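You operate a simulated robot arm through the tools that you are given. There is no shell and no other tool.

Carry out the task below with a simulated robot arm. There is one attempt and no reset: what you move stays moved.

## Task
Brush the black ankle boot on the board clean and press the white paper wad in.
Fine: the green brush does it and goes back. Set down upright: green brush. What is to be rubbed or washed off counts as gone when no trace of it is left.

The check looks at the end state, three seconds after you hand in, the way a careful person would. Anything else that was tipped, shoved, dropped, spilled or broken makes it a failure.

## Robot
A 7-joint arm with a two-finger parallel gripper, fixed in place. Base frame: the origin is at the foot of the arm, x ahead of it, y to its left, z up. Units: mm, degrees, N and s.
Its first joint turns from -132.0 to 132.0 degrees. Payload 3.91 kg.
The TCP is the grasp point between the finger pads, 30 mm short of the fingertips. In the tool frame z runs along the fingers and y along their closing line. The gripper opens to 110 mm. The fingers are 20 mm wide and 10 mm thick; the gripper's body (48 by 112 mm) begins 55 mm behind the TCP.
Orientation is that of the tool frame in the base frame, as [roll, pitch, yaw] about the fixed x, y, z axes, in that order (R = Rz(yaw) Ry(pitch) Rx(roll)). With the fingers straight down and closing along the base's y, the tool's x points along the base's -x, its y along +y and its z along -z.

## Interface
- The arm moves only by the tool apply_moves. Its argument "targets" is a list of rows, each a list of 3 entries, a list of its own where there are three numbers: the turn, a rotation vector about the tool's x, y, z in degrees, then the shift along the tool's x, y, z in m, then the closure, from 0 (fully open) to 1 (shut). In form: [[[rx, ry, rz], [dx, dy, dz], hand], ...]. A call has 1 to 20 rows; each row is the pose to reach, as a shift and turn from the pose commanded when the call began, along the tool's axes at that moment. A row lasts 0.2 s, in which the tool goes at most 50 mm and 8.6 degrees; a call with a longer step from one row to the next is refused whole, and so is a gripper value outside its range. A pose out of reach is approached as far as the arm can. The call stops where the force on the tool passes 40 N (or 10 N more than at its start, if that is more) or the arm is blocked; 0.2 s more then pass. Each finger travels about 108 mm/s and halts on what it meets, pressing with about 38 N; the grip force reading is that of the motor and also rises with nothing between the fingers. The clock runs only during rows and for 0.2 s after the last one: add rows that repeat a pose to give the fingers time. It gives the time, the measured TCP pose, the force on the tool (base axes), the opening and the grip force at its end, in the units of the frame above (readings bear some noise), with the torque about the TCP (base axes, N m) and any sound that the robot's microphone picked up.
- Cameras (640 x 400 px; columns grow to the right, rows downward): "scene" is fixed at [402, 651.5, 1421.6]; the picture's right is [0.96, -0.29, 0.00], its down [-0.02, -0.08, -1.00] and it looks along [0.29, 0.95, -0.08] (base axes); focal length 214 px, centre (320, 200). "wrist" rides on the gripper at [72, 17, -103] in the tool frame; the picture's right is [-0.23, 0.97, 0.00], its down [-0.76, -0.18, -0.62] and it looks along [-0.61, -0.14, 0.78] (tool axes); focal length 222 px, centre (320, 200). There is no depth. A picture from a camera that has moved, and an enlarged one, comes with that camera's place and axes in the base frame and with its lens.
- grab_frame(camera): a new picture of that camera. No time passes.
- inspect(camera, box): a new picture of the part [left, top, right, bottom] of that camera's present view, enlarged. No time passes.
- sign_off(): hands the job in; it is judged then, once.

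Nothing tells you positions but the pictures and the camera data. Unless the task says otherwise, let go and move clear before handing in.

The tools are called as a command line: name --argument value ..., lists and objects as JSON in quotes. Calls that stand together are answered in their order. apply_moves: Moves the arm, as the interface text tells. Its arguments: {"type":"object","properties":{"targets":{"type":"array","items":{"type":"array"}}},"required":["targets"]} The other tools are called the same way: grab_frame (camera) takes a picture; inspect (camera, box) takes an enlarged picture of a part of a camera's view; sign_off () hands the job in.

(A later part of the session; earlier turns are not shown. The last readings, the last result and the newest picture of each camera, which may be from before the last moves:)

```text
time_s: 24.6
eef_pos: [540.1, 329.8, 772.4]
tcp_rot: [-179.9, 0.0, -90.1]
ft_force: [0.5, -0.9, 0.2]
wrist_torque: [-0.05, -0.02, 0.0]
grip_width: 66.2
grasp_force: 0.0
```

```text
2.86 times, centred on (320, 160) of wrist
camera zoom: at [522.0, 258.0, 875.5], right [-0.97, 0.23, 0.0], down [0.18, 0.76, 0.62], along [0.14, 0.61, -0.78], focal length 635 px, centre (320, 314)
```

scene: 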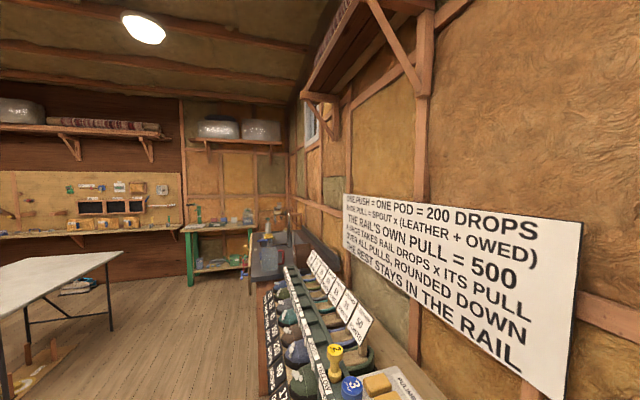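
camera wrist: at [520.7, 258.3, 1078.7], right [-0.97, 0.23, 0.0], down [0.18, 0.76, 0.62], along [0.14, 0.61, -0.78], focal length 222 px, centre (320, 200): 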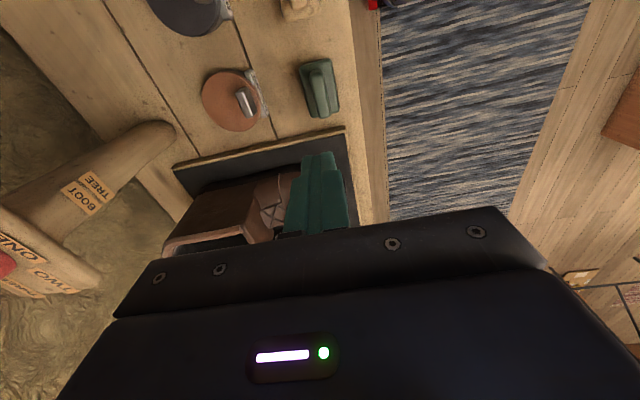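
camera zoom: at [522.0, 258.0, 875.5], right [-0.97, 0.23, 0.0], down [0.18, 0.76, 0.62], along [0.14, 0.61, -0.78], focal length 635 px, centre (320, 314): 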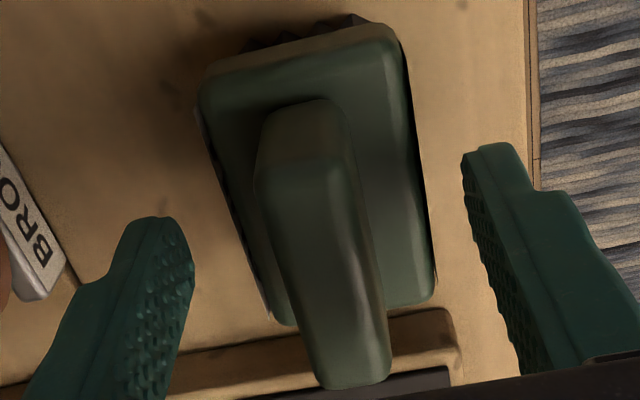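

I'm positioned around the ridge at TCP z≈772. Closing now without lifting, then reading the force.

apply_moves --targets '[[[0, 0, 0], [0, 0.0015, 0.001], 0.4], [[0, 0, 0], [0, 0.0015, 0.001], 1], [[0, 0, 0], [0, 0.0015, 0.001], 1], [[0, 0, 0], [0, 0.0015, 0.001], 1], [[0, 0, 0], [0, 0.0015, 0.001], 1], [[0, 0, 0], [0, 0.0015, 0.001], 1]]'

apply_moves --targets '[[[0, 0, 0], [0, 0, -0.001], 1], [[0, 0, 0], [0, 0, -0.002], 1], [[0, 0, 0], [0, 0, -0.003], 1], [[0, 0, 0], [0, 0, -0.004], 1]]'

inspect --camera "wrist" --box '[220, 90, 420, 230]'

```text
time_s: 26.0
eef_pos: [538.1, 330.8, 769.9]
tcp_rot: [180.0, 0.0, -90.1]
ft_force: [-0.4, -0.1, 0.1]
wrist_torque: [0.0, -0.03, 0.01]
grip_width: 44.4
grasp_force: 37.9
```

```text
time_s: 27.0
eef_pos: [538.6, 330.5, 775.5]
tcp_rot: [-180.0, -0.1, -90.1]
ft_force: [0.0, 0.4, -1.9]
wrist_torque: [0.01, -0.01, 0.02]
grip_width: 43.9
grasp_force: 37.6
```

```text
2.86 times, centred on (320, 160) of wrist
camera zoom: at [520.2, 257.7, 878.1], right [-0.97, 0.23, 0.0], down [0.18, 0.76, 0.62], along [0.14, 0.61, -0.78], focal length 635 px, centre (320, 314)
```

zoom: 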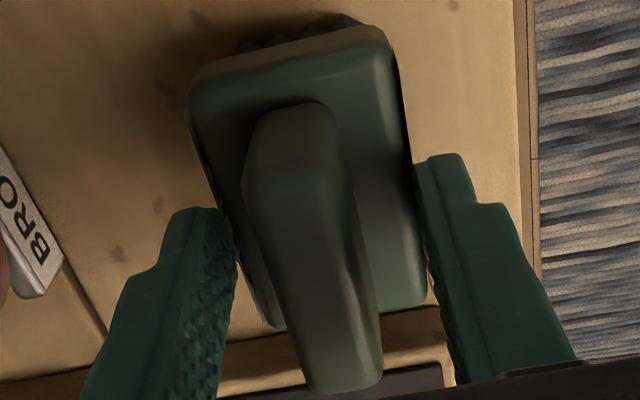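

This time, 2 mm lower, the fingers closed at 44 mm, so they are on the body's upper sides and the force suggests about 0.2 kg lifted. I'll raise a few more millimetres slowly and check whether the brush follows.

apply_moves --targets '[[[0, 0, 0], [0, 0, -0.002], 1], [[0, 0, 0], [0, 0, -0.004], 1], [[0, 0, 0], [0, 0, -0.006], 1], [[0, 0, 0], [0, 0, -0.008], 1], [[0, 0, 0], [0, 0, -0.01], 1], [[0, 0, 0], [0, 0, -0.01], 1]]'

inspect --camera "wrist" --box '[220, 90, 420, 230]'

```text
time_s: 28.4
eef_pos: [537.4, 330.1, 783.8]
tcp_rot: [-179.9, 0.1, -90.0]
ft_force: [0.5, -0.4, -1.6]
wrist_torque: [0.02, -0.01, 0.04]
grip_width: 44.1
grasp_force: 37.8
```

```text
2.86 times, centred on (320, 160) of wrist
camera zoom: at [519.8, 257.8, 888.2], right [-0.97, 0.23, 0.0], down [0.18, 0.76, 0.62], along [0.14, 0.61, -0.78], focal length 635 px, centre (320, 314)
```

zoom: 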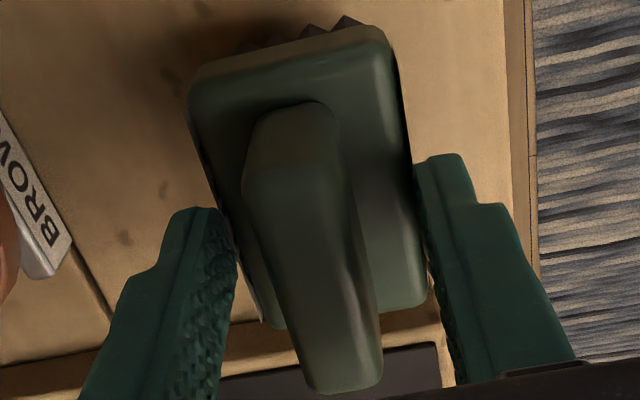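

The brush follows (about 0.17 kg), but only by a few millimetres of overlap. I'll set it back exactly where it was, open, go ~18 mm deeper on the body sides and grip again.

apply_moves --targets '[[[0, 0, 0], [0, 0, 0.004], 1], [[0, 0, 0], [0, 0, 0.008], 1], [[0, 0, 0], [0, 0, 0.011], 1], [[0, 0, 0], [0, 0, 0.0135], 1], [[0, 0, 0], [0, 0, 0.014], 1], [[0, 0, 0], [0, 0, 0.014], 0.4], [[0, 0, 0], [0, 0, 0.014], 0.4], [[0, 0, 0], [0, 0, 0.014], 0.4]]'

inspect --camera "wrist" --box '[220, 90, 420, 230]'

```text
time_s: 30.2
eef_pos: [537.3, 330.1, 771.2]
tcp_rot: [179.9, -0.1, -89.9]
ft_force: [0.8, -0.9, -0.5]
wrist_torque: [0.01, -0.05, -0.01]
grip_width: 66.1
grasp_force: 0.0
```

```text
2.86 times, centred on (320, 160) of wrist
camera zoom: at [519.3, 257.7, 874.3], right [-0.97, 0.23, 0.0], down [0.18, 0.76, 0.62], along [0.14, 0.61, -0.78], focal length 635 px, centre (320, 314)
```

zoom: 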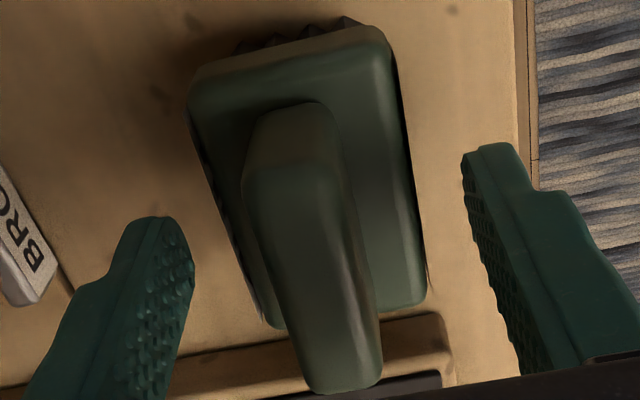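

Back in place and released. Now deeper and close.

apply_moves --targets '[[[0, 0, 0], [0, 0, 0.009], 0.4], [[0, 0, 0], [0, 0, 0.018], 0.4], [[0, 0, 0], [0, 0, 0.018], 0.4], [[0, 0, 0], [0, 0, 0.018], 1], [[0, 0, 0], [0, 0, 0.018], 1], [[0, 0, 0], [0, 0, 0.018], 1], [[0, 0, 0], [0, 0, 0.018], 1]]'

apply_moves --targets '[[[0, 0, 0], [0, 0, -0.003], 1], [[0, 0, 0], [0, 0, -0.006], 1], [[0, 0, 0], [0, 0, -0.012], 1], [[0, 0, 0], [0, 0, -0.02], 1], [[0, 0, 0], [0, 0, -0.03], 1], [[0, 0, 0], [0, 0, -0.03], 1]]'

inspect --camera "wrist" --box '[220, 90, 420, 230]'

```text
time_s: 31.8
eef_pos: [537.5, 329.1, 752.2]
tcp_rot: [-179.9, 0.0, -90.1]
ft_force: [0.3, 0.6, 1.1]
wrist_torque: [0.04, 0.01, -0.02]
grip_width: 44.2
grasp_force: 37.4
```

```text
time_s: 33.2
eef_pos: [537.5, 329.9, 782.4]
tcp_rot: [180.0, 0.1, -90.0]
ft_force: [0.9, 0.4, -1.5]
wrist_torque: [0.01, 0.03, 0.01]
grip_width: 44.1
grasp_force: 38.1
```

```text
2.86 times, centred on (320, 160) of wrist
camera zoom: at [519.6, 258.0, 886.5], right [-0.97, 0.23, 0.0], down [0.18, 0.76, 0.62], along [0.14, 0.61, -0.78], focal length 635 px, centre (320, 314)
```

zoom: 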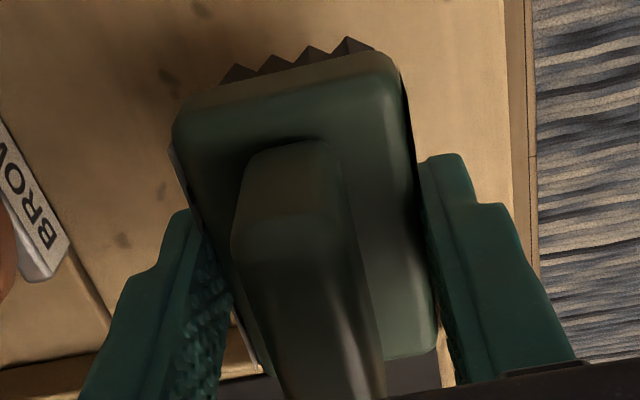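

Firm grip on the body now (44 mm), lifting cleanly. I'll raise well above the boots and traverse to above the black boot to examine the patch.

apply_moves --targets '[[[0, 0, 0], [0, 0, -0.03], 1], [[0, 0, 0], [0, 0, -0.07], 1], [[0, 0, 0], [0, 0, -0.11], 1], [[0, 0, 0], [0, 0, -0.15], 1], [[0, 0, 0], [0, 0, -0.19], 1], [[0, 0, 0], [-0.02, 0, -0.218], 1], [[0, 0, 0], [-0.06, -0.01, -0.218], 1], [[0, 0, 0], [-0.1, -0.02, -0.218], 1], [[0, 0, 0], [-0.14, -0.03, -0.218], 1], [[0, 0, 0], [-0.18, -0.04, -0.218], 1], [[0, 0, 0], [-0.22, -0.05, -0.218], 1], [[0, 0, 0], [-0.26, -0.056, -0.218], 1], [[0, 0, 0], [-0.29, -0.056, -0.218], 1], [[0, 0, 0], [-0.306, -0.056, -0.218], 1], [[0, 0, 0], [-0.306, -0.056, -0.218], 1]]'

grab_frame --camera "wrist"

inspect --camera "wrist" --box '[220, 0, 420, 140]'

```text
time_s: 36.4
eef_pos: [595.5, 636.1, 1000.0]
tcp_rot: [180.0, 0.0, -90.0]
ft_force: [-0.2, 0.0, -2.1]
wrist_torque: [0.01, -0.01, 0.01]
grip_width: 44.1
grasp_force: 38.7
```

```text
taken
camera wrist: at [577.0, 564.1, 1104.0], right [-0.97, 0.23, 0.0], down [0.18, 0.76, 0.62], along [0.14, 0.61, -0.78], focal length 222 px, centre (320, 200)
```

wrist: 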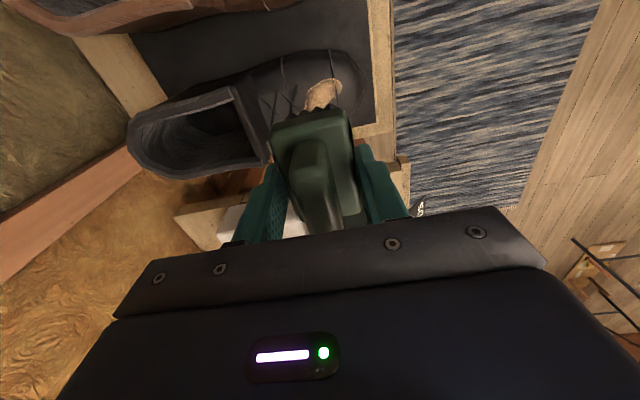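

```text
2.86 times, centred on (320, 70) of wrist
camera zoom: at [577.0, 564.1, 1104.0], right [-0.97, 0.23, 0.0], down [0.18, 0.76, 0.62], along [0.14, 0.61, -0.78], focal length 635 px, centre (320, 571)
```

zoom: 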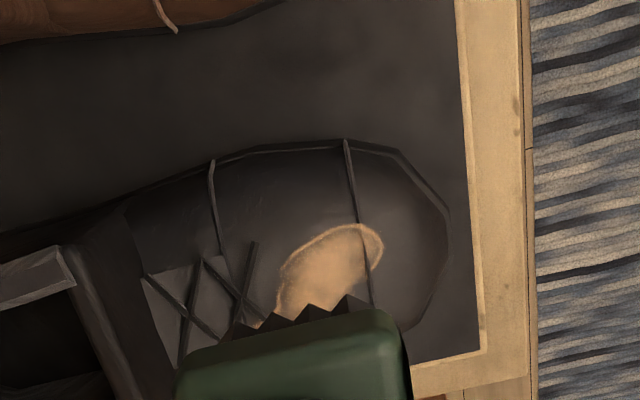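

The boot and patch are visible but half hidden by the brush. I'll shift +y by about 50 mm for a full view.

apply_moves --targets '[[[0, 0, 0], [-0.025, 0, 0], 1], [[0, 0, 0], [-0.05, 0, 0], 1], [[0, 0, 0], [-0.05, 0, 0], 1]]'

inspect --camera "wrist" --box '[220, 0, 420, 140]'

grab_frame --camera "wrist"

```text
time_s: 37.2
eef_pos: [594.2, 685.4, 998.5]
tcp_rot: [-180.0, 0.0, -90.1]
ft_force: [-0.5, -0.7, -0.8]
wrist_torque: [0.02, -0.01, 0.02]
grip_width: 44.0
grasp_force: 37.7
```

```text
2.86 times, centred on (320, 70) of wrist
camera zoom: at [576.2, 613.6, 1103.7], right [-0.97, 0.23, 0.0], down [0.18, 0.76, 0.62], along [0.14, 0.61, -0.78], focal length 635 px, centre (320, 571)
```

zoom: 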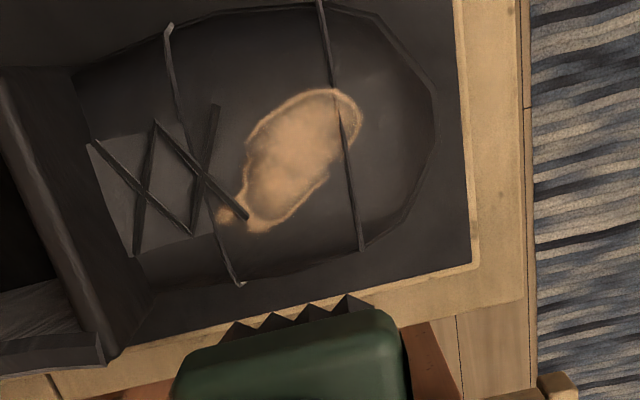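

```text
taken
camera wrist: at [576.2, 613.6, 1103.7], right [-0.97, 0.23, 0.0], down [0.18, 0.76, 0.62], along [0.14, 0.61, -0.78], focal length 222 px, centre (320, 200)
```

wrist: 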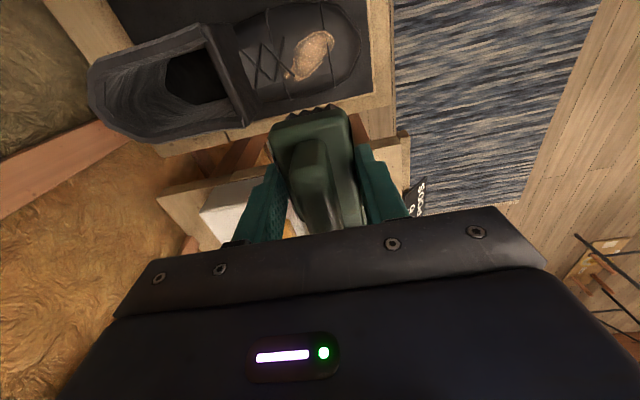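

The patch spans roughly x 563–628, y 625–662, z 780–801 along the boot's crest (crest at y≈643, boot body y 593–693). Brush bristles are ~51 mm below TCP; I'll tilt 12° to match the vamp's slope and hover ~20 mm above the patch.

apply_moves --targets '[[[3, 0, 0], [0.0106, 0.004, 0.01], 1], [[6, 0, 0], [0.0212, 0.008, 0.025], 1], [[9, 0, 0], [0.0318, 0.012, 0.045], 1], [[12, 0, 0], [0.0424, 0.015, 0.07], 1], [[12, 0, 0], [0.0424, 0.015, 0.1], 1], [[12, 0, 0], [0.0424, 0.015, 0.125], 1], [[12, 0, 0], [0.0424, 0.015, 0.1335], 1], [[12, 0, 0], [0.0424, 0.015, 0.1335], 1]]'

grab_frame --camera "wrist"

inspect --camera "wrist" --box '[220, 50, 420, 190]'

```text
time_s: 39.0
eef_pos: [580.4, 643.8, 866.8]
tcp_rot: [-168.1, 0.0, -90.1]
ft_force: [-0.6, 0.1, -1.8]
wrist_torque: [-0.01, 0.02, 0.01]
grip_width: 44.2
grasp_force: 38.2
```

```text
taken
camera wrist: at [540.6, 572.0, 965.3], right [-0.95, 0.23, -0.2], down [0.04, 0.76, 0.65], along [0.3, 0.61, -0.74], focal length 222 px, centre (320, 200)
```

wrist: 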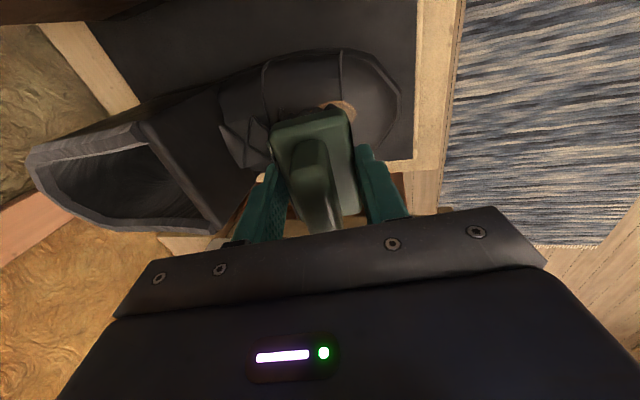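

```text
2.86 times, centred on (320, 120) of wrist
camera zoom: at [540.6, 572.0, 965.3], right [-0.95, 0.23, -0.2], down [0.04, 0.76, 0.65], along [0.3, 0.61, -0.74], focal length 635 px, centre (320, 429)
```

zoom: 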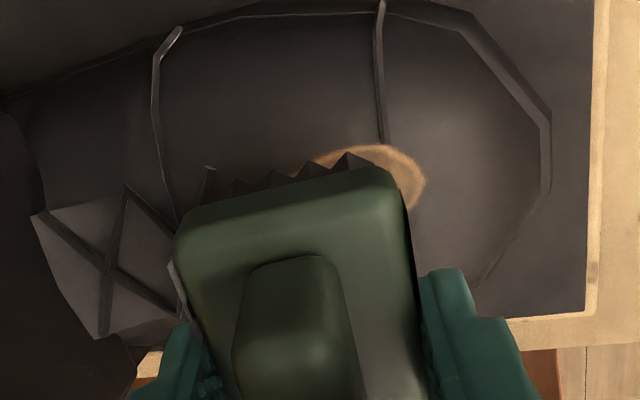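

The brush hovers over the patch. I'll descend in small steps and watch the force.

apply_moves --targets '[[[0, 0, 0], [0, 0.00083, 0.0039], 1], [[0, 0, 0], [0, 0.00166, 0.0078], 1], [[0, 0, 0], [0, 0.0025, 0.0117], 1], [[0, 0, 0], [0, 0.0025, 0.0117], 1]]'

inspect --camera "wrist" --box '[220, 50, 420, 190]'

```text
time_s: 40.0
eef_pos: [579.8, 645.1, 854.5]
tcp_rot: [-168.0, 0.0, -90.1]
ft_force: [0.5, -0.4, -1.4]
wrist_torque: [-0.03, -0.03, -0.01]
grip_width: 44.4
grasp_force: 38.3
```

```text
2.86 times, centred on (320, 120) of wrist
camera zoom: at [540.0, 572.6, 953.0], right [-0.95, 0.23, -0.2], down [0.04, 0.76, 0.65], along [0.3, 0.61, -0.74], focal length 635 px, centre (320, 429)
```

zoom: 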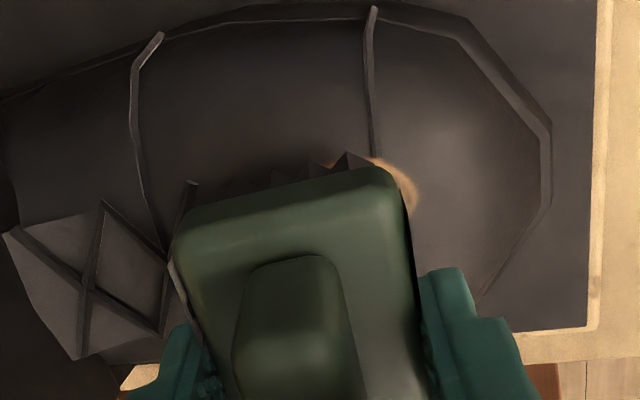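

No contact yet (force is still just the brush weight). Continuing down in 1 mm rows.

apply_moves --targets '[[[0, 0, 0], [0, 0.00021, 0.00098], 1], [[0, 0, 0], [0, 0.00042, 0.00196], 1], [[0, 0, 0], [0, 0.00062, 0.00293], 1], [[0, 0, 0], [0, 0.00083, 0.00391], 1], [[0, 0, 0], [0, 0.00104, 0.0049], 1]]'

```text
time_s: 41.2
eef_pos: [579.0, 644.4, 850.2]
tcp_rot: [-168.0, 0.0, -90.0]
ft_force: [0.3, 0.5, -0.9]
wrist_torque: [-0.04, 0.03, 0.0]
grip_width: 44.3
grasp_force: 38.2
```

apply_moves --targets '[[[0, 0, 0], [0, 0.00021, 0.00098], 1], [[0, 0, 0], [0, 0.00042, 0.00196], 1], [[0, 0, 0], [0, 0.00062, 0.00293], 1], [[0, 0, 0], [0, 0.00083, 0.00391], 1]]'

inspect --camera "wrist" --box '[220, 50, 420, 190]'

```text
time_s: 42.2
eef_pos: [578.7, 644.6, 846.5]
tcp_rot: [-168.0, -0.1, -90.0]
ft_force: [0.3, -0.4, -1.4]
wrist_torque: [0.0, 0.02, 0.01]
grip_width: 44.3
grasp_force: 38.1
```

```text
2.86 times, centred on (320, 120) of wrist
camera zoom: at [540.1, 571.9, 943.6], right [-0.95, 0.23, -0.2], down [0.04, 0.76, 0.65], along [0.3, 0.61, -0.74], focal length 635 px, centre (320, 429)
```

zoom: 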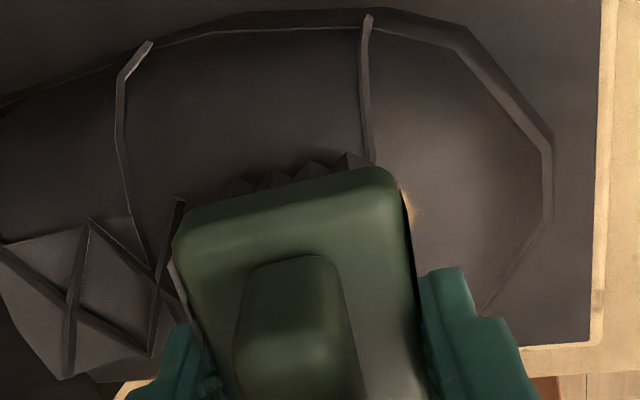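

Still no contact at bristle height ≈796. Continuing carefully, 2 mm at a time.

apply_moves --targets '[[[0, 0, 0], [0, 0.00021, 0.00098], 1], [[0, 0, 0], [0, 0.00042, 0.00196], 1], [[0, 0, 0], [0, 0.00042, 0.00196], 1]]'

```text
time_s: 43.0
eef_pos: [578.5, 643.5, 843.2]
tcp_rot: [-168.0, 0.0, -90.0]
ft_force: [-0.6, -0.7, -1.9]
wrist_torque: [-0.03, 0.02, 0.02]
grip_width: 44.0
grasp_force: 38.5
```

apply_moves --targets '[[[0, 0, 0], [0, 0.00021, 0.00098], 1], [[0, 0, 0], [0, 0.00042, 0.00196], 1], [[0, 0, 0], [0, 0.00042, 0.00196], 1]]'

inspect --camera "wrist" --box '[220, 50, 420, 190]'

```text
time_s: 43.8
eef_pos: [577.8, 645.1, 842.0]
tcp_rot: [-168.0, 0.0, -90.0]
ft_force: [0.3, 1.0, -1.2]
wrist_torque: [0.03, 0.01, -0.03]
grip_width: 44.2
grasp_force: 38.2
```

```text
2.86 times, centred on (320, 120) of wrist
camera zoom: at [539.7, 571.5, 939.8], right [-0.95, 0.23, -0.2], down [0.04, 0.76, 0.65], along [0.3, 0.61, -0.74], focal length 635 px, centre (320, 429)
```

zoom: 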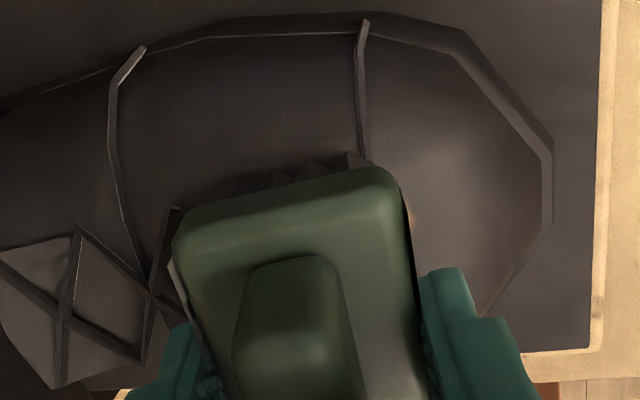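

apply_moves --targets '[[[0, 0, 0], [0, 0.00021, 0.00098], 1], [[0, 0, 0], [0, 0.00042, 0.00196], 1], [[0, 0, 0], [0, 0.00042, 0.00196], 1]]'

```text
time_s: 44.6
eef_pos: [579.8, 643.5, 839.8]
tcp_rot: [-168.0, 0.0, -90.2]
ft_force: [-0.1, -0.2, -1.6]
wrist_torque: [-0.01, -0.02, 0.03]
grip_width: 44.3
grasp_force: 38.7
```

Bristles at about z≈789.5 with no contact yet; continuing in 2 mm steps.

apply_moves --targets '[[[0, 0, 0], [0, 0.00021, 0.00098], 1], [[0, 0, 0], [0, 0.00042, 0.00196], 1], [[0, 0, 0], [0, 0.00042, 0.00196], 1]]'

```text
time_s: 45.4
eef_pos: [579.1, 644.0, 838.3]
tcp_rot: [-168.0, 0.0, -90.1]
ft_force: [-0.2, -0.3, -0.2]
wrist_torque: [0.0, 0.01, 0.0]
grip_width: 44.0
grasp_force: 38.1
```

apply_moves --targets '[[[0, 0, 0], [0, 0.00021, 0.00098], 1], [[0, 0, 0], [0, 0.00021, 0.00098], 1]]'

inspect --camera "wrist" --box '[220, 50, 420, 190]'

```text
time_s: 46.0
eef_pos: [580.3, 644.4, 835.9]
tcp_rot: [-168.0, 0.0, -90.1]
ft_force: [0.6, -0.2, -2.1]
wrist_torque: [0.01, 0.01, 0.0]
grip_width: 44.0
grasp_force: 38.1
```

```text
2.86 times, centred on (320, 120) of wrist
camera zoom: at [540.4, 571.5, 935.0], right [-0.95, 0.23, -0.2], down [0.04, 0.76, 0.65], along [0.3, 0.61, -0.74], focal length 635 px, centre (320, 429)
```

zoom: 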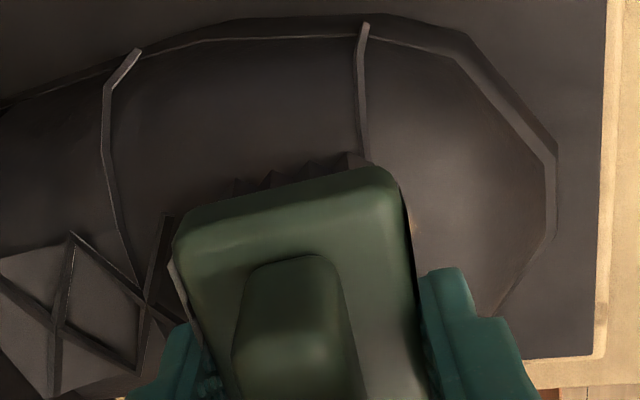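

apply_moves --targets '[[[0, 0, 0], [0, 0.00021, 0.00098], 1], [[0, 0, 0], [0, 0.00042, 0.00196], 1], [[0, 0, 0], [0, 0.00042, 0.00196], 1]]'

```text
time_s: 46.8
eef_pos: [580.0, 643.3, 836.1]
tcp_rot: [-167.9, 0.1, -89.9]
ft_force: [-1.4, -2.2, 15.4]
wrist_torque: [0.15, -0.45, -0.01]
grip_width: 44.2
grasp_force: 37.7
```

Contact: about 17 N, mostly at the brush's rear edge. I'll back off about 1 mm and make a gentle stroke along the brush plane toward the toe and back.

apply_moves --targets '[[[0, 0, 0], [0, 0, -0.0012], 1], [[0, 0, 0], [0, 0.006, -0.0012], 1], [[0, 0, 0], [0, 0.012, -0.0012], 1], [[0, 0, 0], [0, 0.018, -0.0012], 1], [[0, 0, 0], [0, 0.024, -0.0012], 1]]'

inspect --camera "wrist" --box '[220, 50, 420, 190]'

```text
time_s: 48.0
eef_pos: [555.2, 644.2, 829.5]
tcp_rot: [-167.9, -0.1, -90.0]
ft_force: [0.3, -0.7, -1.0]
wrist_torque: [0.01, 0.01, -0.01]
grip_width: 44.1
grasp_force: 38.1
```

```text
2.86 times, centred on (320, 120) of wrist
camera zoom: at [515.8, 571.4, 928.1], right [-0.95, 0.23, -0.2], down [0.05, 0.76, 0.65], along [0.3, 0.61, -0.74], focal length 635 px, centre (320, 429)
```

zoom: 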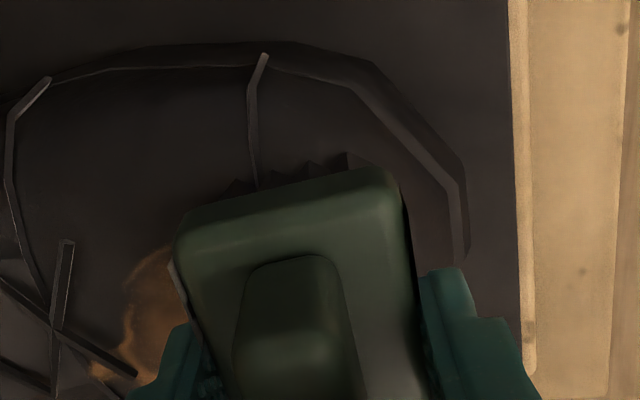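

No contact at this end, so the toe surface is a bit lower here. I'll lower until light contact in 1 mm rows, then stroke back up the slope.

apply_moves --targets '[[[0, 0, 0], [0, 0, 0.001], 1], [[0, 0, 0], [0, 0, 0.002], 1], [[0, 0, 0], [0, 0, 0.002], 1]]'

```text
time_s: 48.8
eef_pos: [555.4, 643.7, 828.0]
tcp_rot: [-168.0, 0.0, -90.1]
ft_force: [0.1, 0.1, -0.7]
wrist_torque: [-0.02, 0.0, -0.01]
grip_width: 44.1
grasp_force: 37.7
```

apply_moves --targets '[[[0, 0, 0], [0, 0, 0.001], 1], [[0, 0, 0], [0, 0, 0.002], 1], [[0, 0, 0], [0, 0, 0.002], 1]]'

```text
time_s: 49.6
eef_pos: [555.7, 644.8, 828.7]
tcp_rot: [-168.0, 0.1, -90.0]
ft_force: [-9.0, -3.4, 19.9]
wrist_torque: [0.39, -0.26, 0.15]
grip_width: 44.3
grasp_force: 38.2
```

Contact again at about 20 N near the rear edge, so the slope is closer to 17–18° than 12°. I'll lift off and look at what the contact did before adjusting the tilt.

apply_moves --targets '[[[0, 0, 0], [0, 0, -0.01], 1], [[0, 0, 0], [0, 0, -0.03], 1], [[0, 0, 0], [-0.03, 0, -0.07], 1], [[0, 0, 0], [-0.06, 0, -0.1], 1], [[0, 0, 0], [-0.06, 0, -0.1], 1]]'

grab_frame --camera "wrist"

inspect --camera "wrist" --box '[200, 0, 400, 140]'

```text
time_s: 50.8
eef_pos: [535.7, 705.6, 924.1]
tcp_rot: [-168.0, 0.1, -90.0]
ft_force: [0.1, 0.4, -2.0]
wrist_torque: [-0.01, 0.0, 0.03]
grip_width: 44.3
grasp_force: 37.4
```

```text
taken
camera wrist: at [495.9, 633.2, 1022.5], right [-0.95, 0.23, -0.2], down [0.04, 0.76, 0.65], along [0.3, 0.61, -0.74], focal length 222 px, centre (320, 200)
```

wrist: 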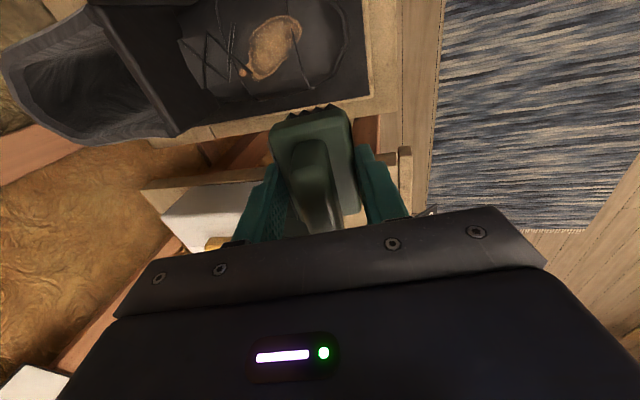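

```text
2.86 times, centred on (300, 70) of wrist
camera zoom: at [495.9, 633.2, 1022.5], right [-0.95, 0.23, -0.2], down [0.04, 0.76, 0.65], along [0.3, 0.61, -0.74], focal length 635 px, centre (377, 571)
```

zoom: 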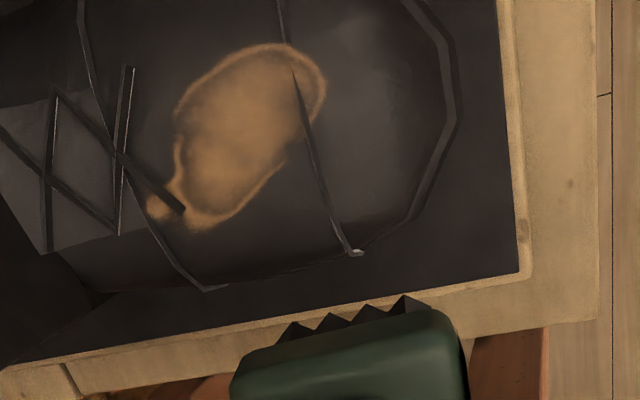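

The patch looks a bit duller already, and the boot hasn't moved relative to the mat border. Let me check the brush hasn't rotated in the grip.

inspect --camera "wrist" --box '[220, 90, 420, 230]'

```text
2.86 times, centred on (320, 160) of wrist
camera zoom: at [495.9, 633.2, 1022.5], right [-0.95, 0.23, -0.2], down [0.04, 0.76, 0.65], along [0.3, 0.61, -0.74], focal length 635 px, centre (320, 314)
```

zoom: 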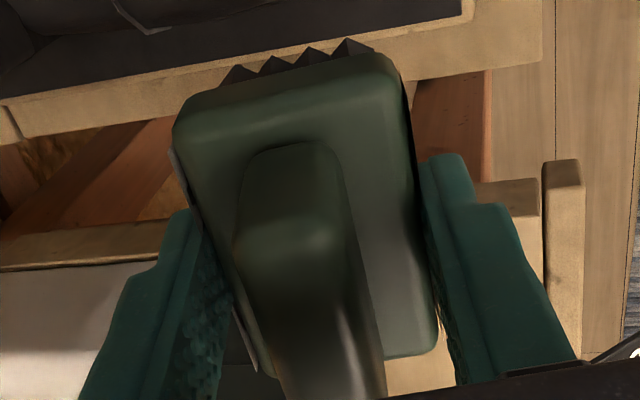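

The grip is unchanged. I'll reposition over the patch with 17° tilt and hover a few millimetres above, then touch down gently.

apply_moves --targets '[[[2, 0, 0], [0.03, -0.012, 0.01], 1], [[4, 0, 0], [0.0606, -0.0244, 0.025], 1], [[5, 0, 0], [0.0606, -0.0244, 0.06], 1], [[5, 0, 0], [0.0606, -0.0244, 0.08], 1], [[5, 0, 0], [0.0606, -0.0244, 0.0891], 1], [[5, 0, 0], [0.0606, -0.0244, 0.0891], 1]]'

inspect --camera "wrist" --box '[220, 50, 420, 190]'

```text
time_s: 52.2
eef_pos: [577.3, 642.9, 843.7]
tcp_rot: [-163.0, 0.0, -90.0]
ft_force: [-0.3, 0.3, -1.4]
wrist_torque: [-0.03, 0.02, -0.02]
grip_width: 44.4
grasp_force: 37.7
```

```text
2.86 times, centred on (320, 120) of wrist
camera zoom: at [529.8, 570.1, 937.3], right [-0.93, 0.23, -0.28], down [-0.01, 0.76, 0.65], along [0.36, 0.61, -0.71], focal length 635 px, centre (320, 429)
```

zoom: 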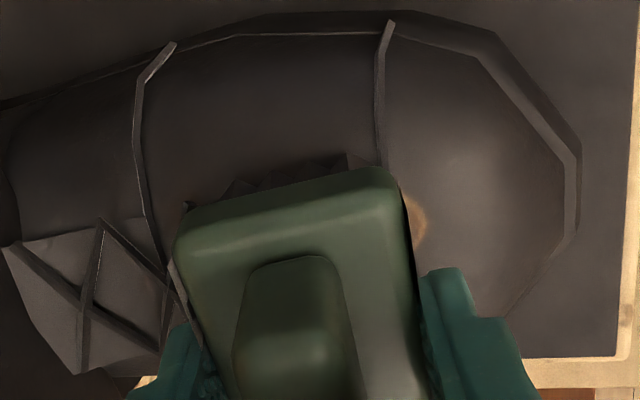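

apply_moves --targets '[[[0, 0, 0], [0, 0, 0.002], 1], [[0, 0, 0], [0, 0, 0.004], 1], [[0, 0, 0], [0, 0, 0.006], 1], [[0, 0, 0], [0, 0, 0.006], 1]]'

```text
time_s: 53.2
eef_pos: [579.7, 642.9, 837.4]
tcp_rot: [-163.0, 0.0, -90.0]
ft_force: [-0.1, -0.3, -1.9]
wrist_torque: [0.01, 0.01, 0.01]
grip_width: 44.1
grasp_force: 38.1
```

apply_moves --targets '[[[0, 0, 0], [0, 0, 0.001], 1], [[0, 0, 0], [0, 0, 0.0015], 1], [[0, 0, 0], [0, 0, 0.0015], 1]]'

apply_moves --targets '[[[0, 0, 0], [0, 0, 0.0008], 1], [[0, 0, 0], [0, 0, 0.0008], 1]]'

```text
time_s: 54.0
eef_pos: [580.0, 643.7, 835.7]
tcp_rot: [-163.0, 0.0, -90.1]
ft_force: [0.8, 1.1, -1.4]
wrist_torque: [0.0, -0.01, 0.01]
grip_width: 44.1
grasp_force: 38.6
```

```text
time_s: 54.6
eef_pos: [580.2, 641.9, 834.5]
tcp_rot: [-163.1, 0.0, -90.0]
ft_force: [-2.4, -3.7, 7.3]
wrist_torque: [0.0, -0.21, -0.09]
grip_width: 44.0
grasp_force: 38.6
```

Light contact (~9 N). Now a stroke toward the toe and back along the slope at this depth.

apply_moves --targets '[[[0, 0, 0], [0, 0.006, 0], 1], [[0, 0, 0], [0, 0.012, 0], 1], [[0, 0, 0], [0, 0.018, 0], 1], [[0, 0, 0], [0, 0.024, 0], 1]]'

inspect --camera "wrist" --box '[220, 50, 420, 190]'

```text
time_s: 55.6
eef_pos: [556.7, 642.2, 828.1]
tcp_rot: [-163.0, -0.1, -90.0]
ft_force: [-0.8, 0.9, 4.9]
wrist_torque: [0.17, -0.17, 0.07]
grip_width: 44.1
grasp_force: 38.5
```

```text
2.86 times, centred on (320, 120) of wrist
camera zoom: at [509.0, 570.3, 921.8], right [-0.93, 0.23, -0.28], down [-0.01, 0.76, 0.65], along [0.36, 0.61, -0.71], focal length 635 px, centre (320, 429)
```

zoom: 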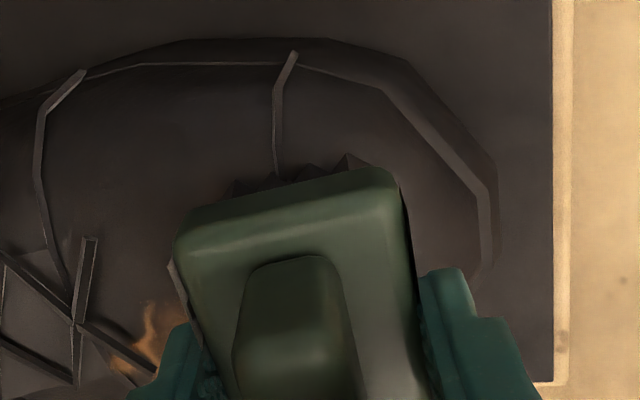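

The patch is breaking up where the brush passed. Stroking back up the slope, a bit beyond, and checking force.

apply_moves --targets '[[[0, 0, 0], [0, -0.006, 0], 1], [[0, 0, 0], [0, -0.012, 0], 1], [[0, 0, 0], [0, -0.018, 0], 1], [[0, 0, 0], [0, -0.024, 0], 1], [[0, 0, 0], [0, -0.03, 0], 1]]'

inspect --camera "wrist" --box '[220, 50, 420, 190]'

```text
time_s: 56.8
eef_pos: [586.7, 643.2, 836.6]
tcp_rot: [-163.0, 0.0, -89.9]
ft_force: [-8.3, 1.2, 8.2]
wrist_torque: [0.08, 0.0, 0.09]
grip_width: 44.1
grasp_force: 38.3
```

```text
2.86 times, centred on (320, 120) of wrist
camera zoom: at [538.2, 570.6, 931.1], right [-0.93, 0.23, -0.28], down [-0.01, 0.76, 0.65], along [0.36, 0.61, -0.71], focal length 635 px, centre (320, 429)
```

zoom: 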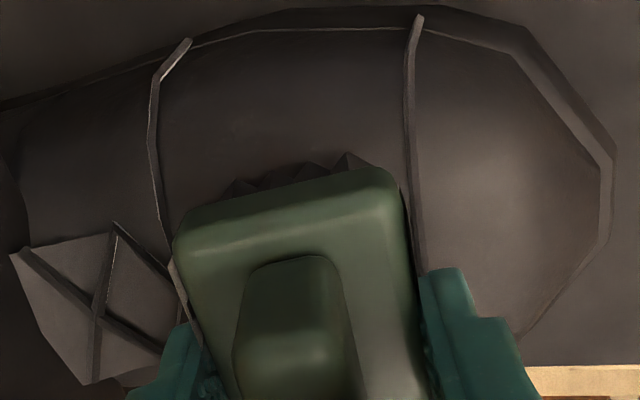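

The front of the patch is gone. Now another pass shifted toward +y, since the tail lies at y≈655–662.

apply_moves --targets '[[[0, 0, 0], [0, 0.006, 0], 1], [[0, 0, 0], [-0.003, 0.012, 0], 1], [[0, 0, 0], [-0.006, 0.018, 0], 1], [[0, 0, 0], [-0.01, 0.024, 0], 1]]'

apply_moves --targets '[[[0, 0, 0], [0, -0.006, 0], 1], [[0, 0, 0], [0, -0.012, 0], 1], [[0, 0, 0], [0, -0.018, 0], 1], [[0, 0, 0], [0, -0.024, 0], 1]]'

```text
time_s: 57.8
eef_pos: [563.4, 652.1, 828.2]
tcp_rot: [-163.0, -0.1, -90.0]
ft_force: [-1.3, -1.8, 4.8]
wrist_torque: [0.01, -0.12, -0.05]
grip_width: 44.3
grasp_force: 38.0
```

```text
time_s: 58.8
eef_pos: [584.5, 653.0, 836.7]
tcp_rot: [-163.0, 0.0, -90.1]
ft_force: [-5.5, -0.4, 5.9]
wrist_torque: [-0.02, -0.01, 0.03]
grip_width: 44.1
grasp_force: 38.6
```

apply_moves --targets '[[[0, 0, 0], [0, -0.004, 0], 1], [[0, 0, 0], [0, -0.008, 0], 1]]'

inspect --camera "wrist" --box '[180, 50, 440, 230]'

```text
time_s: 59.4
eef_pos: [593.7, 652.2, 839.9]
tcp_rot: [-162.9, 0.1, -90.0]
ft_force: [-6.1, -0.6, 5.7]
wrist_torque: [0.0, 0.03, 0.0]
grip_width: 44.0
grasp_force: 38.2
```

```text
2.22 times, centred on (310, 140) of wrist
camera zoom: at [545.7, 580.2, 933.5], right [-0.93, 0.23, -0.28], down [-0.01, 0.76, 0.65], along [0.36, 0.61, -0.71], focal length 494 px, centre (342, 333)
```

zoom: 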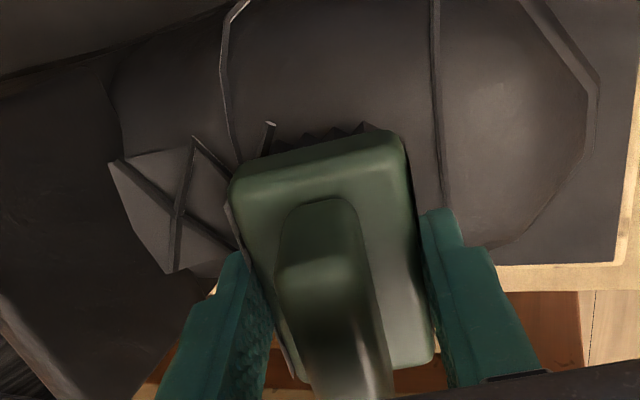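

The brush is over the tail near the laces. A few short strokes here, then lift and look.

apply_moves --targets '[[[0, 0, 0], [0, -0.004, 0], 1], [[0, 0, 0], [0, 0.004, 0], 1], [[0, 0, 0], [0, 0.01, 0], 1], [[0, 0, 0], [0, 0.004, 0], 1], [[0, 0, 0], [0, -0.004, 0], 1], [[0, 0, 0], [0, 0.004, 0], 1], [[0, 0, 0], [0.004, 0.01, 0], 1], [[0, 0, 0], [0.008, 0.004, 0], 1], [[0, 0, 0], [0.008, -0.004, 0], 1], [[0, 0, 0], [0.008, 0.006, 0], 1]]'

apply_moves --targets '[[[0, 0, 0], [0, 0, -0.01], 1], [[0, 0, 0], [0, 0, -0.03], 1], [[0, 0, 0], [-0.03, 0, -0.07], 1], [[0, 0, 0], [-0.06, 0, -0.1], 1], [[0, 0, 0], [-0.06, 0, -0.1], 1]]'

inspect --camera "wrist" --box '[180, 0, 440, 180]'

```text
time_s: 61.6
eef_pos: [586.9, 644.8, 837.1]
tcp_rot: [-163.0, -0.1, -90.0]
ft_force: [-0.6, 0.2, 2.1]
wrist_torque: [0.07, -0.07, 0.02]
grip_width: 44.3
grasp_force: 38.8
```

```text
time_s: 62.8
eef_pos: [558.2, 703.6, 932.4]
tcp_rot: [-163.0, 0.0, -90.1]
ft_force: [0.1, 0.8, -0.8]
wrist_torque: [0.01, -0.01, -0.02]
grip_width: 44.1
grasp_force: 38.2
```

```text
2.22 times, centred on (310, 90) of wrist
camera zoom: at [510.1, 632.0, 1027.0], right [-0.93, 0.23, -0.28], down [-0.01, 0.76, 0.65], along [0.36, 0.61, -0.71], focal length 494 px, centre (342, 444)
```

zoom: 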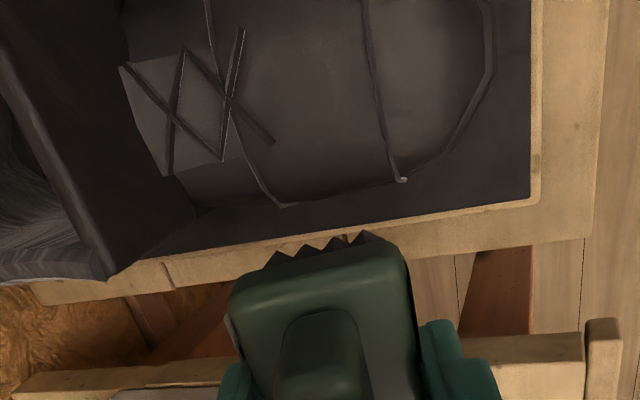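

The patch appears gone. I'll zoom in for leftover traces.

inspect --camera "wrist" --box '[230, 0, 350, 90]'

grab_frame --camera "wrist"

```text
4.44 times, centred on (290, 45) of wrist
camera zoom: at [510.1, 632.0, 1027.0], right [-0.93, 0.23, -0.28], down [-0.01, 0.76, 0.65], along [0.36, 0.61, -0.71], focal length 987 px, centre (453, 889)
```

zoom: 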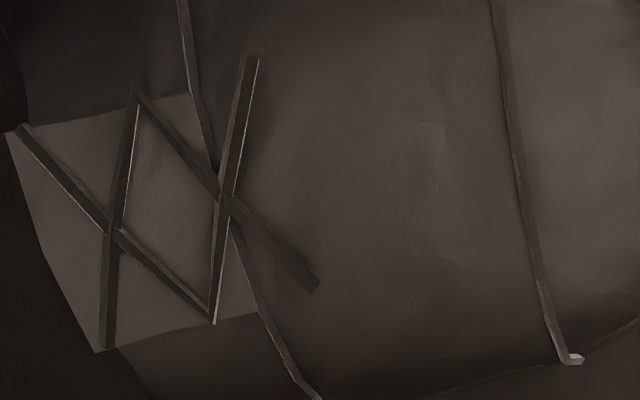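

```text
taken
camera wrist: at [510.1, 632.0, 1027.0], right [-0.93, 0.23, -0.28], down [-0.01, 0.76, 0.65], along [0.36, 0.61, -0.71], focal length 222 px, centre (320, 200)
```

wrist: 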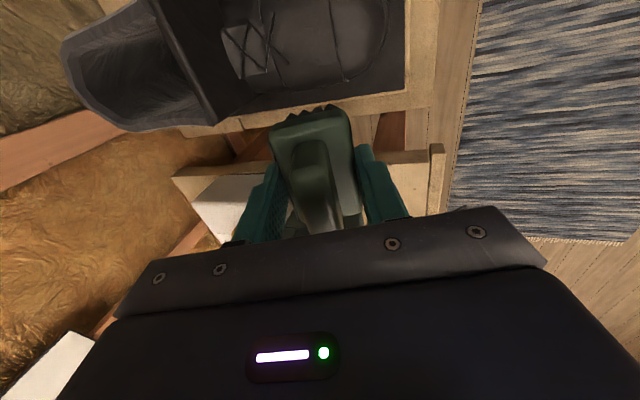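

It looks clean, but to be sure no faint tint remains I'll make a few more light passes across the same area at different y offsets.

apply_moves --targets '[[[0, 0, 0], [0.03, 0, 0.02], 1], [[0, 0, 0], [0.06, 0, 0.04], 1], [[0, 0, 0], [0.06, 0, 0.08], 1], [[0, 0, 0], [0.06, 0, 0.095], 1], [[0, 0, 0], [0.06, 0, 0.1004], 1], [[0, 0, 0], [0.06, 0.007, 0.1004], 1], [[0, 0, 0], [0.06, 0.014, 0.1004], 1], [[0, 0, 0], [0.06, 0.021, 0.1004], 1], [[0, 0, 0], [0.06, 0.028, 0.1004], 1], [[0, 0, 0], [0.06, 0.035, 0.1004], 1], [[0, 0, 0], [0.07, 0.028, 0.1004], 1], [[0, 0, 0], [0.07, 0.021, 0.1004], 1], [[0, 0, 0], [0.07, 0.014, 0.1004], 1], [[0, 0, 0], [0.07, 0.007, 0.1004], 1], [[0, 0, 0], [0.07, 0, 0.1004], 1]]'

```text
time_s: 66.0
eef_pos: [586.9, 635.8, 836.2]
tcp_rot: [-162.9, -0.1, -90.0]
ft_force: [-11.9, -1.0, 12.5]
wrist_torque: [0.26, 0.0, 0.21]
grip_width: 44.1
grasp_force: 38.4
```

apply_moves --targets '[[[0, 0, 0], [0, 0.007, 0], 1], [[0, 0, 0], [0, 0.014, 0], 1], [[0, 0, 0], [0, 0.021, 0], 1], [[0, 0, 0], [0, 0.028, 0], 1], [[0, 0, 0], [0, 0.035, 0], 1], [[0, 0, 0], [-0.01, 0.035, 0], 1], [[0, 0, 0], [-0.02, 0.032, 0], 1], [[0, 0, 0], [-0.02, 0.025, 0], 1], [[0, 0, 0], [-0.02, 0.018, 0], 1], [[0, 0, 0], [-0.02, 0.011, 0], 1], [[0, 0, 0], [-0.02, 0.004, 0], 1], [[0, 0, 0], [-0.02, -0.002, 0], 1], [[0, 0, 0], [-0.02, -0.007, 0], 1]]'

apply_moves --targets '[[[0, 0, 0], [0, 0.006, 0], 1], [[0, 0, 0], [0, 0.012, 0], 1], [[0, 0, 0], [0.005, 0.018, 0], 1], [[0, 0, 0], [0.01, 0.012, 0], 1], [[0, 0, 0], [0.01, 0.006, 0], 1], [[0, 0, 0], [0.01, 0, 0], 1], [[0, 0, 0], [0.01, 0.006, 0], 1], [[0, 0, 0], [0.01, 0.012, 0], 1]]'

apply_moves --targets '[[[0, 0, 0], [0, 0, -0.01], 1], [[0, 0, 0], [0, 0, -0.03], 1], [[0, 0, 0], [-0.03, 0, -0.07], 1], [[0, 0, 0], [-0.06, 0, -0.1], 1], [[0, 0, 0], [-0.06, 0, -0.1], 1]]'

inspect --camera "wrist" --box '[230, 0, 350, 90]'

inspect --camera "wrist" --box '[180, 0, 440, 180]'

```text
time_s: 68.8
eef_pos: [594.4, 655.2, 838.6]
tcp_rot: [-163.0, 0.0, -90.1]
ft_force: [-7.2, -1.4, 8.1]
wrist_torque: [-0.05, -0.03, -0.04]
grip_width: 44.4
grasp_force: 38.2
```

```text
time_s: 70.6
eef_pos: [582.6, 644.9, 834.6]
tcp_rot: [-163.0, 0.0, -90.0]
ft_force: [0.0, -1.3, 5.1]
wrist_torque: [0.06, -0.23, -0.05]
grip_width: 44.4
grasp_force: 38.2
```

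```text
time_s: 71.8
eef_pos: [551.9, 704.2, 929.8]
tcp_rot: [-163.0, 0.0, -89.9]
ft_force: [0.3, -0.1, -1.6]
wrist_torque: [-0.01, 0.02, 0.01]
grip_width: 44.3
grasp_force: 37.9
```

```text
4.44 times, centred on (290, 45) of wrist
camera zoom: at [504.1, 632.1, 1024.4], right [-0.93, 0.23, -0.28], down [-0.01, 0.76, 0.65], along [0.36, 0.61, -0.71], focal length 987 px, centre (453, 889)
```

zoom: 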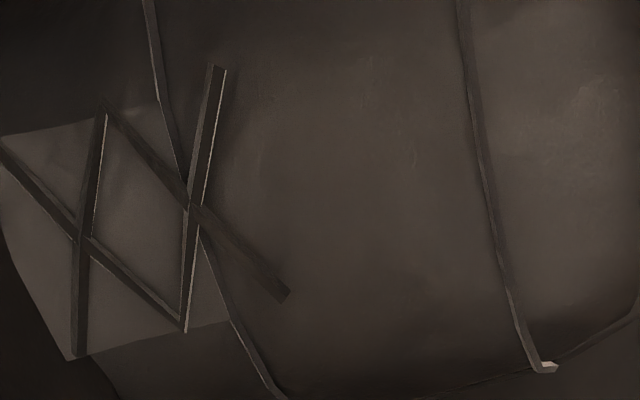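

```text
2.22 times, centred on (310, 90) of wrist
camera zoom: at [504.1, 632.1, 1024.4], right [-0.93, 0.23, -0.28], down [-0.01, 0.76, 0.65], along [0.36, 0.61, -0.71], focal length 494 px, centre (342, 444)
```

zoom: 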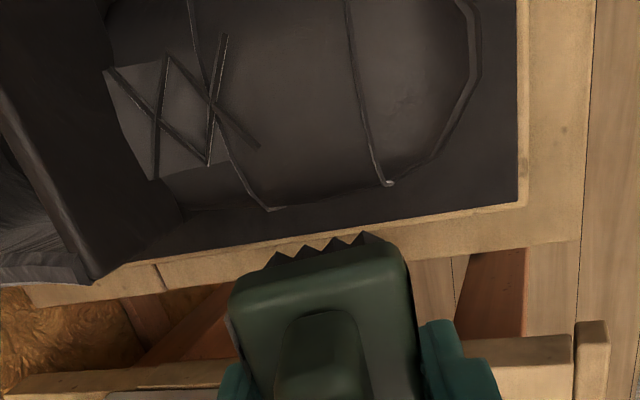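

The vamp is clean. Before returning the brush I'll check the boot's other side (+y) for any further mud: level the tool, rise, and turn to look from the front-left.

apply_moves --targets '[[[-6, 0, 0], [0, 0, -0.03], 1], [[-12, 0, 0], [0, 0, -0.06], 1], [[-17, 0, 0], [0, 0, -0.09], 1], [[-17, 0, 0], [0, 0, -0.09], 1]]'

apply_moves --targets '[[[0, 0, 8], [0, 0, 0], 1], [[0, 0, 16], [0, 0, 0], 1], [[0, 0, 24], [0, 0, 0], 1], [[0, 0, 32], [0, 0, 0], 1], [[0, 0, 40], [0, 0, 0], 1], [[0, 0, 48], [0, 0, 0], 1], [[0, 0, 56], [0, 0, 0], 1], [[0, 0, 64], [0, 0, 0], 1], [[0, 0, 72], [0, 0, 0], 1], [[0, 0, 80], [0, 0, 0], 1], [[0, 0, 88], [0, 0, 0], 1], [[0, 0, 96], [0, 0, 0], 1], [[0, 0, 104], [0, 0, 0], 1], [[0, 0, 112], [0, 0, 0], 1], [[0, 0, 120], [0, 0, 0], 1], [[0, 0, 128], [0, 0, 0], 1], [[0, 0, 135], [0, 0, 0], 1], [[0, 0, 135], [0, 0, 0], 1]]'

grab_frame --camera "wrist"

```text
time_s: 72.8
eef_pos: [527.5, 704.1, 1016.2]
tcp_rot: [179.9, 0.0, -89.9]
ft_force: [-0.2, -0.5, -0.8]
wrist_torque: [-0.01, -0.01, 0.0]
grip_width: 44.2
grasp_force: 38.0
```

```text
time_s: 76.6
eef_pos: [527.9, 706.4, 1016.2]
tcp_rot: [180.0, 0.0, 134.9]
ft_force: [-0.1, -0.1, -1.7]
wrist_torque: [-0.02, -0.02, -0.02]
grip_width: 44.2
grasp_force: 38.2
```

```text
taken
camera wrist: at [487.7, 768.9, 1120.5], right [0.85, 0.53, 0.0], down [0.41, -0.67, 0.62], along [0.33, -0.53, -0.78], focal length 222 px, centre (320, 200)
```

wrist: 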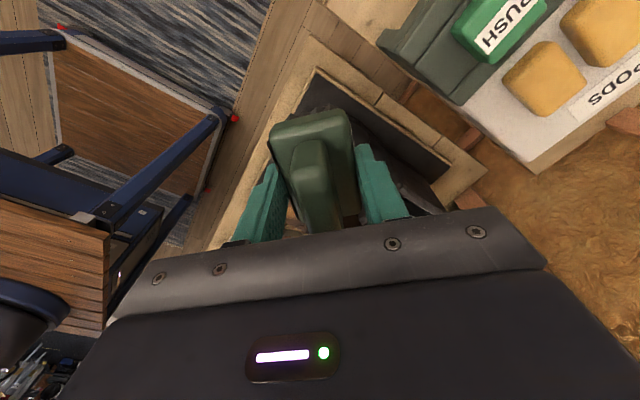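

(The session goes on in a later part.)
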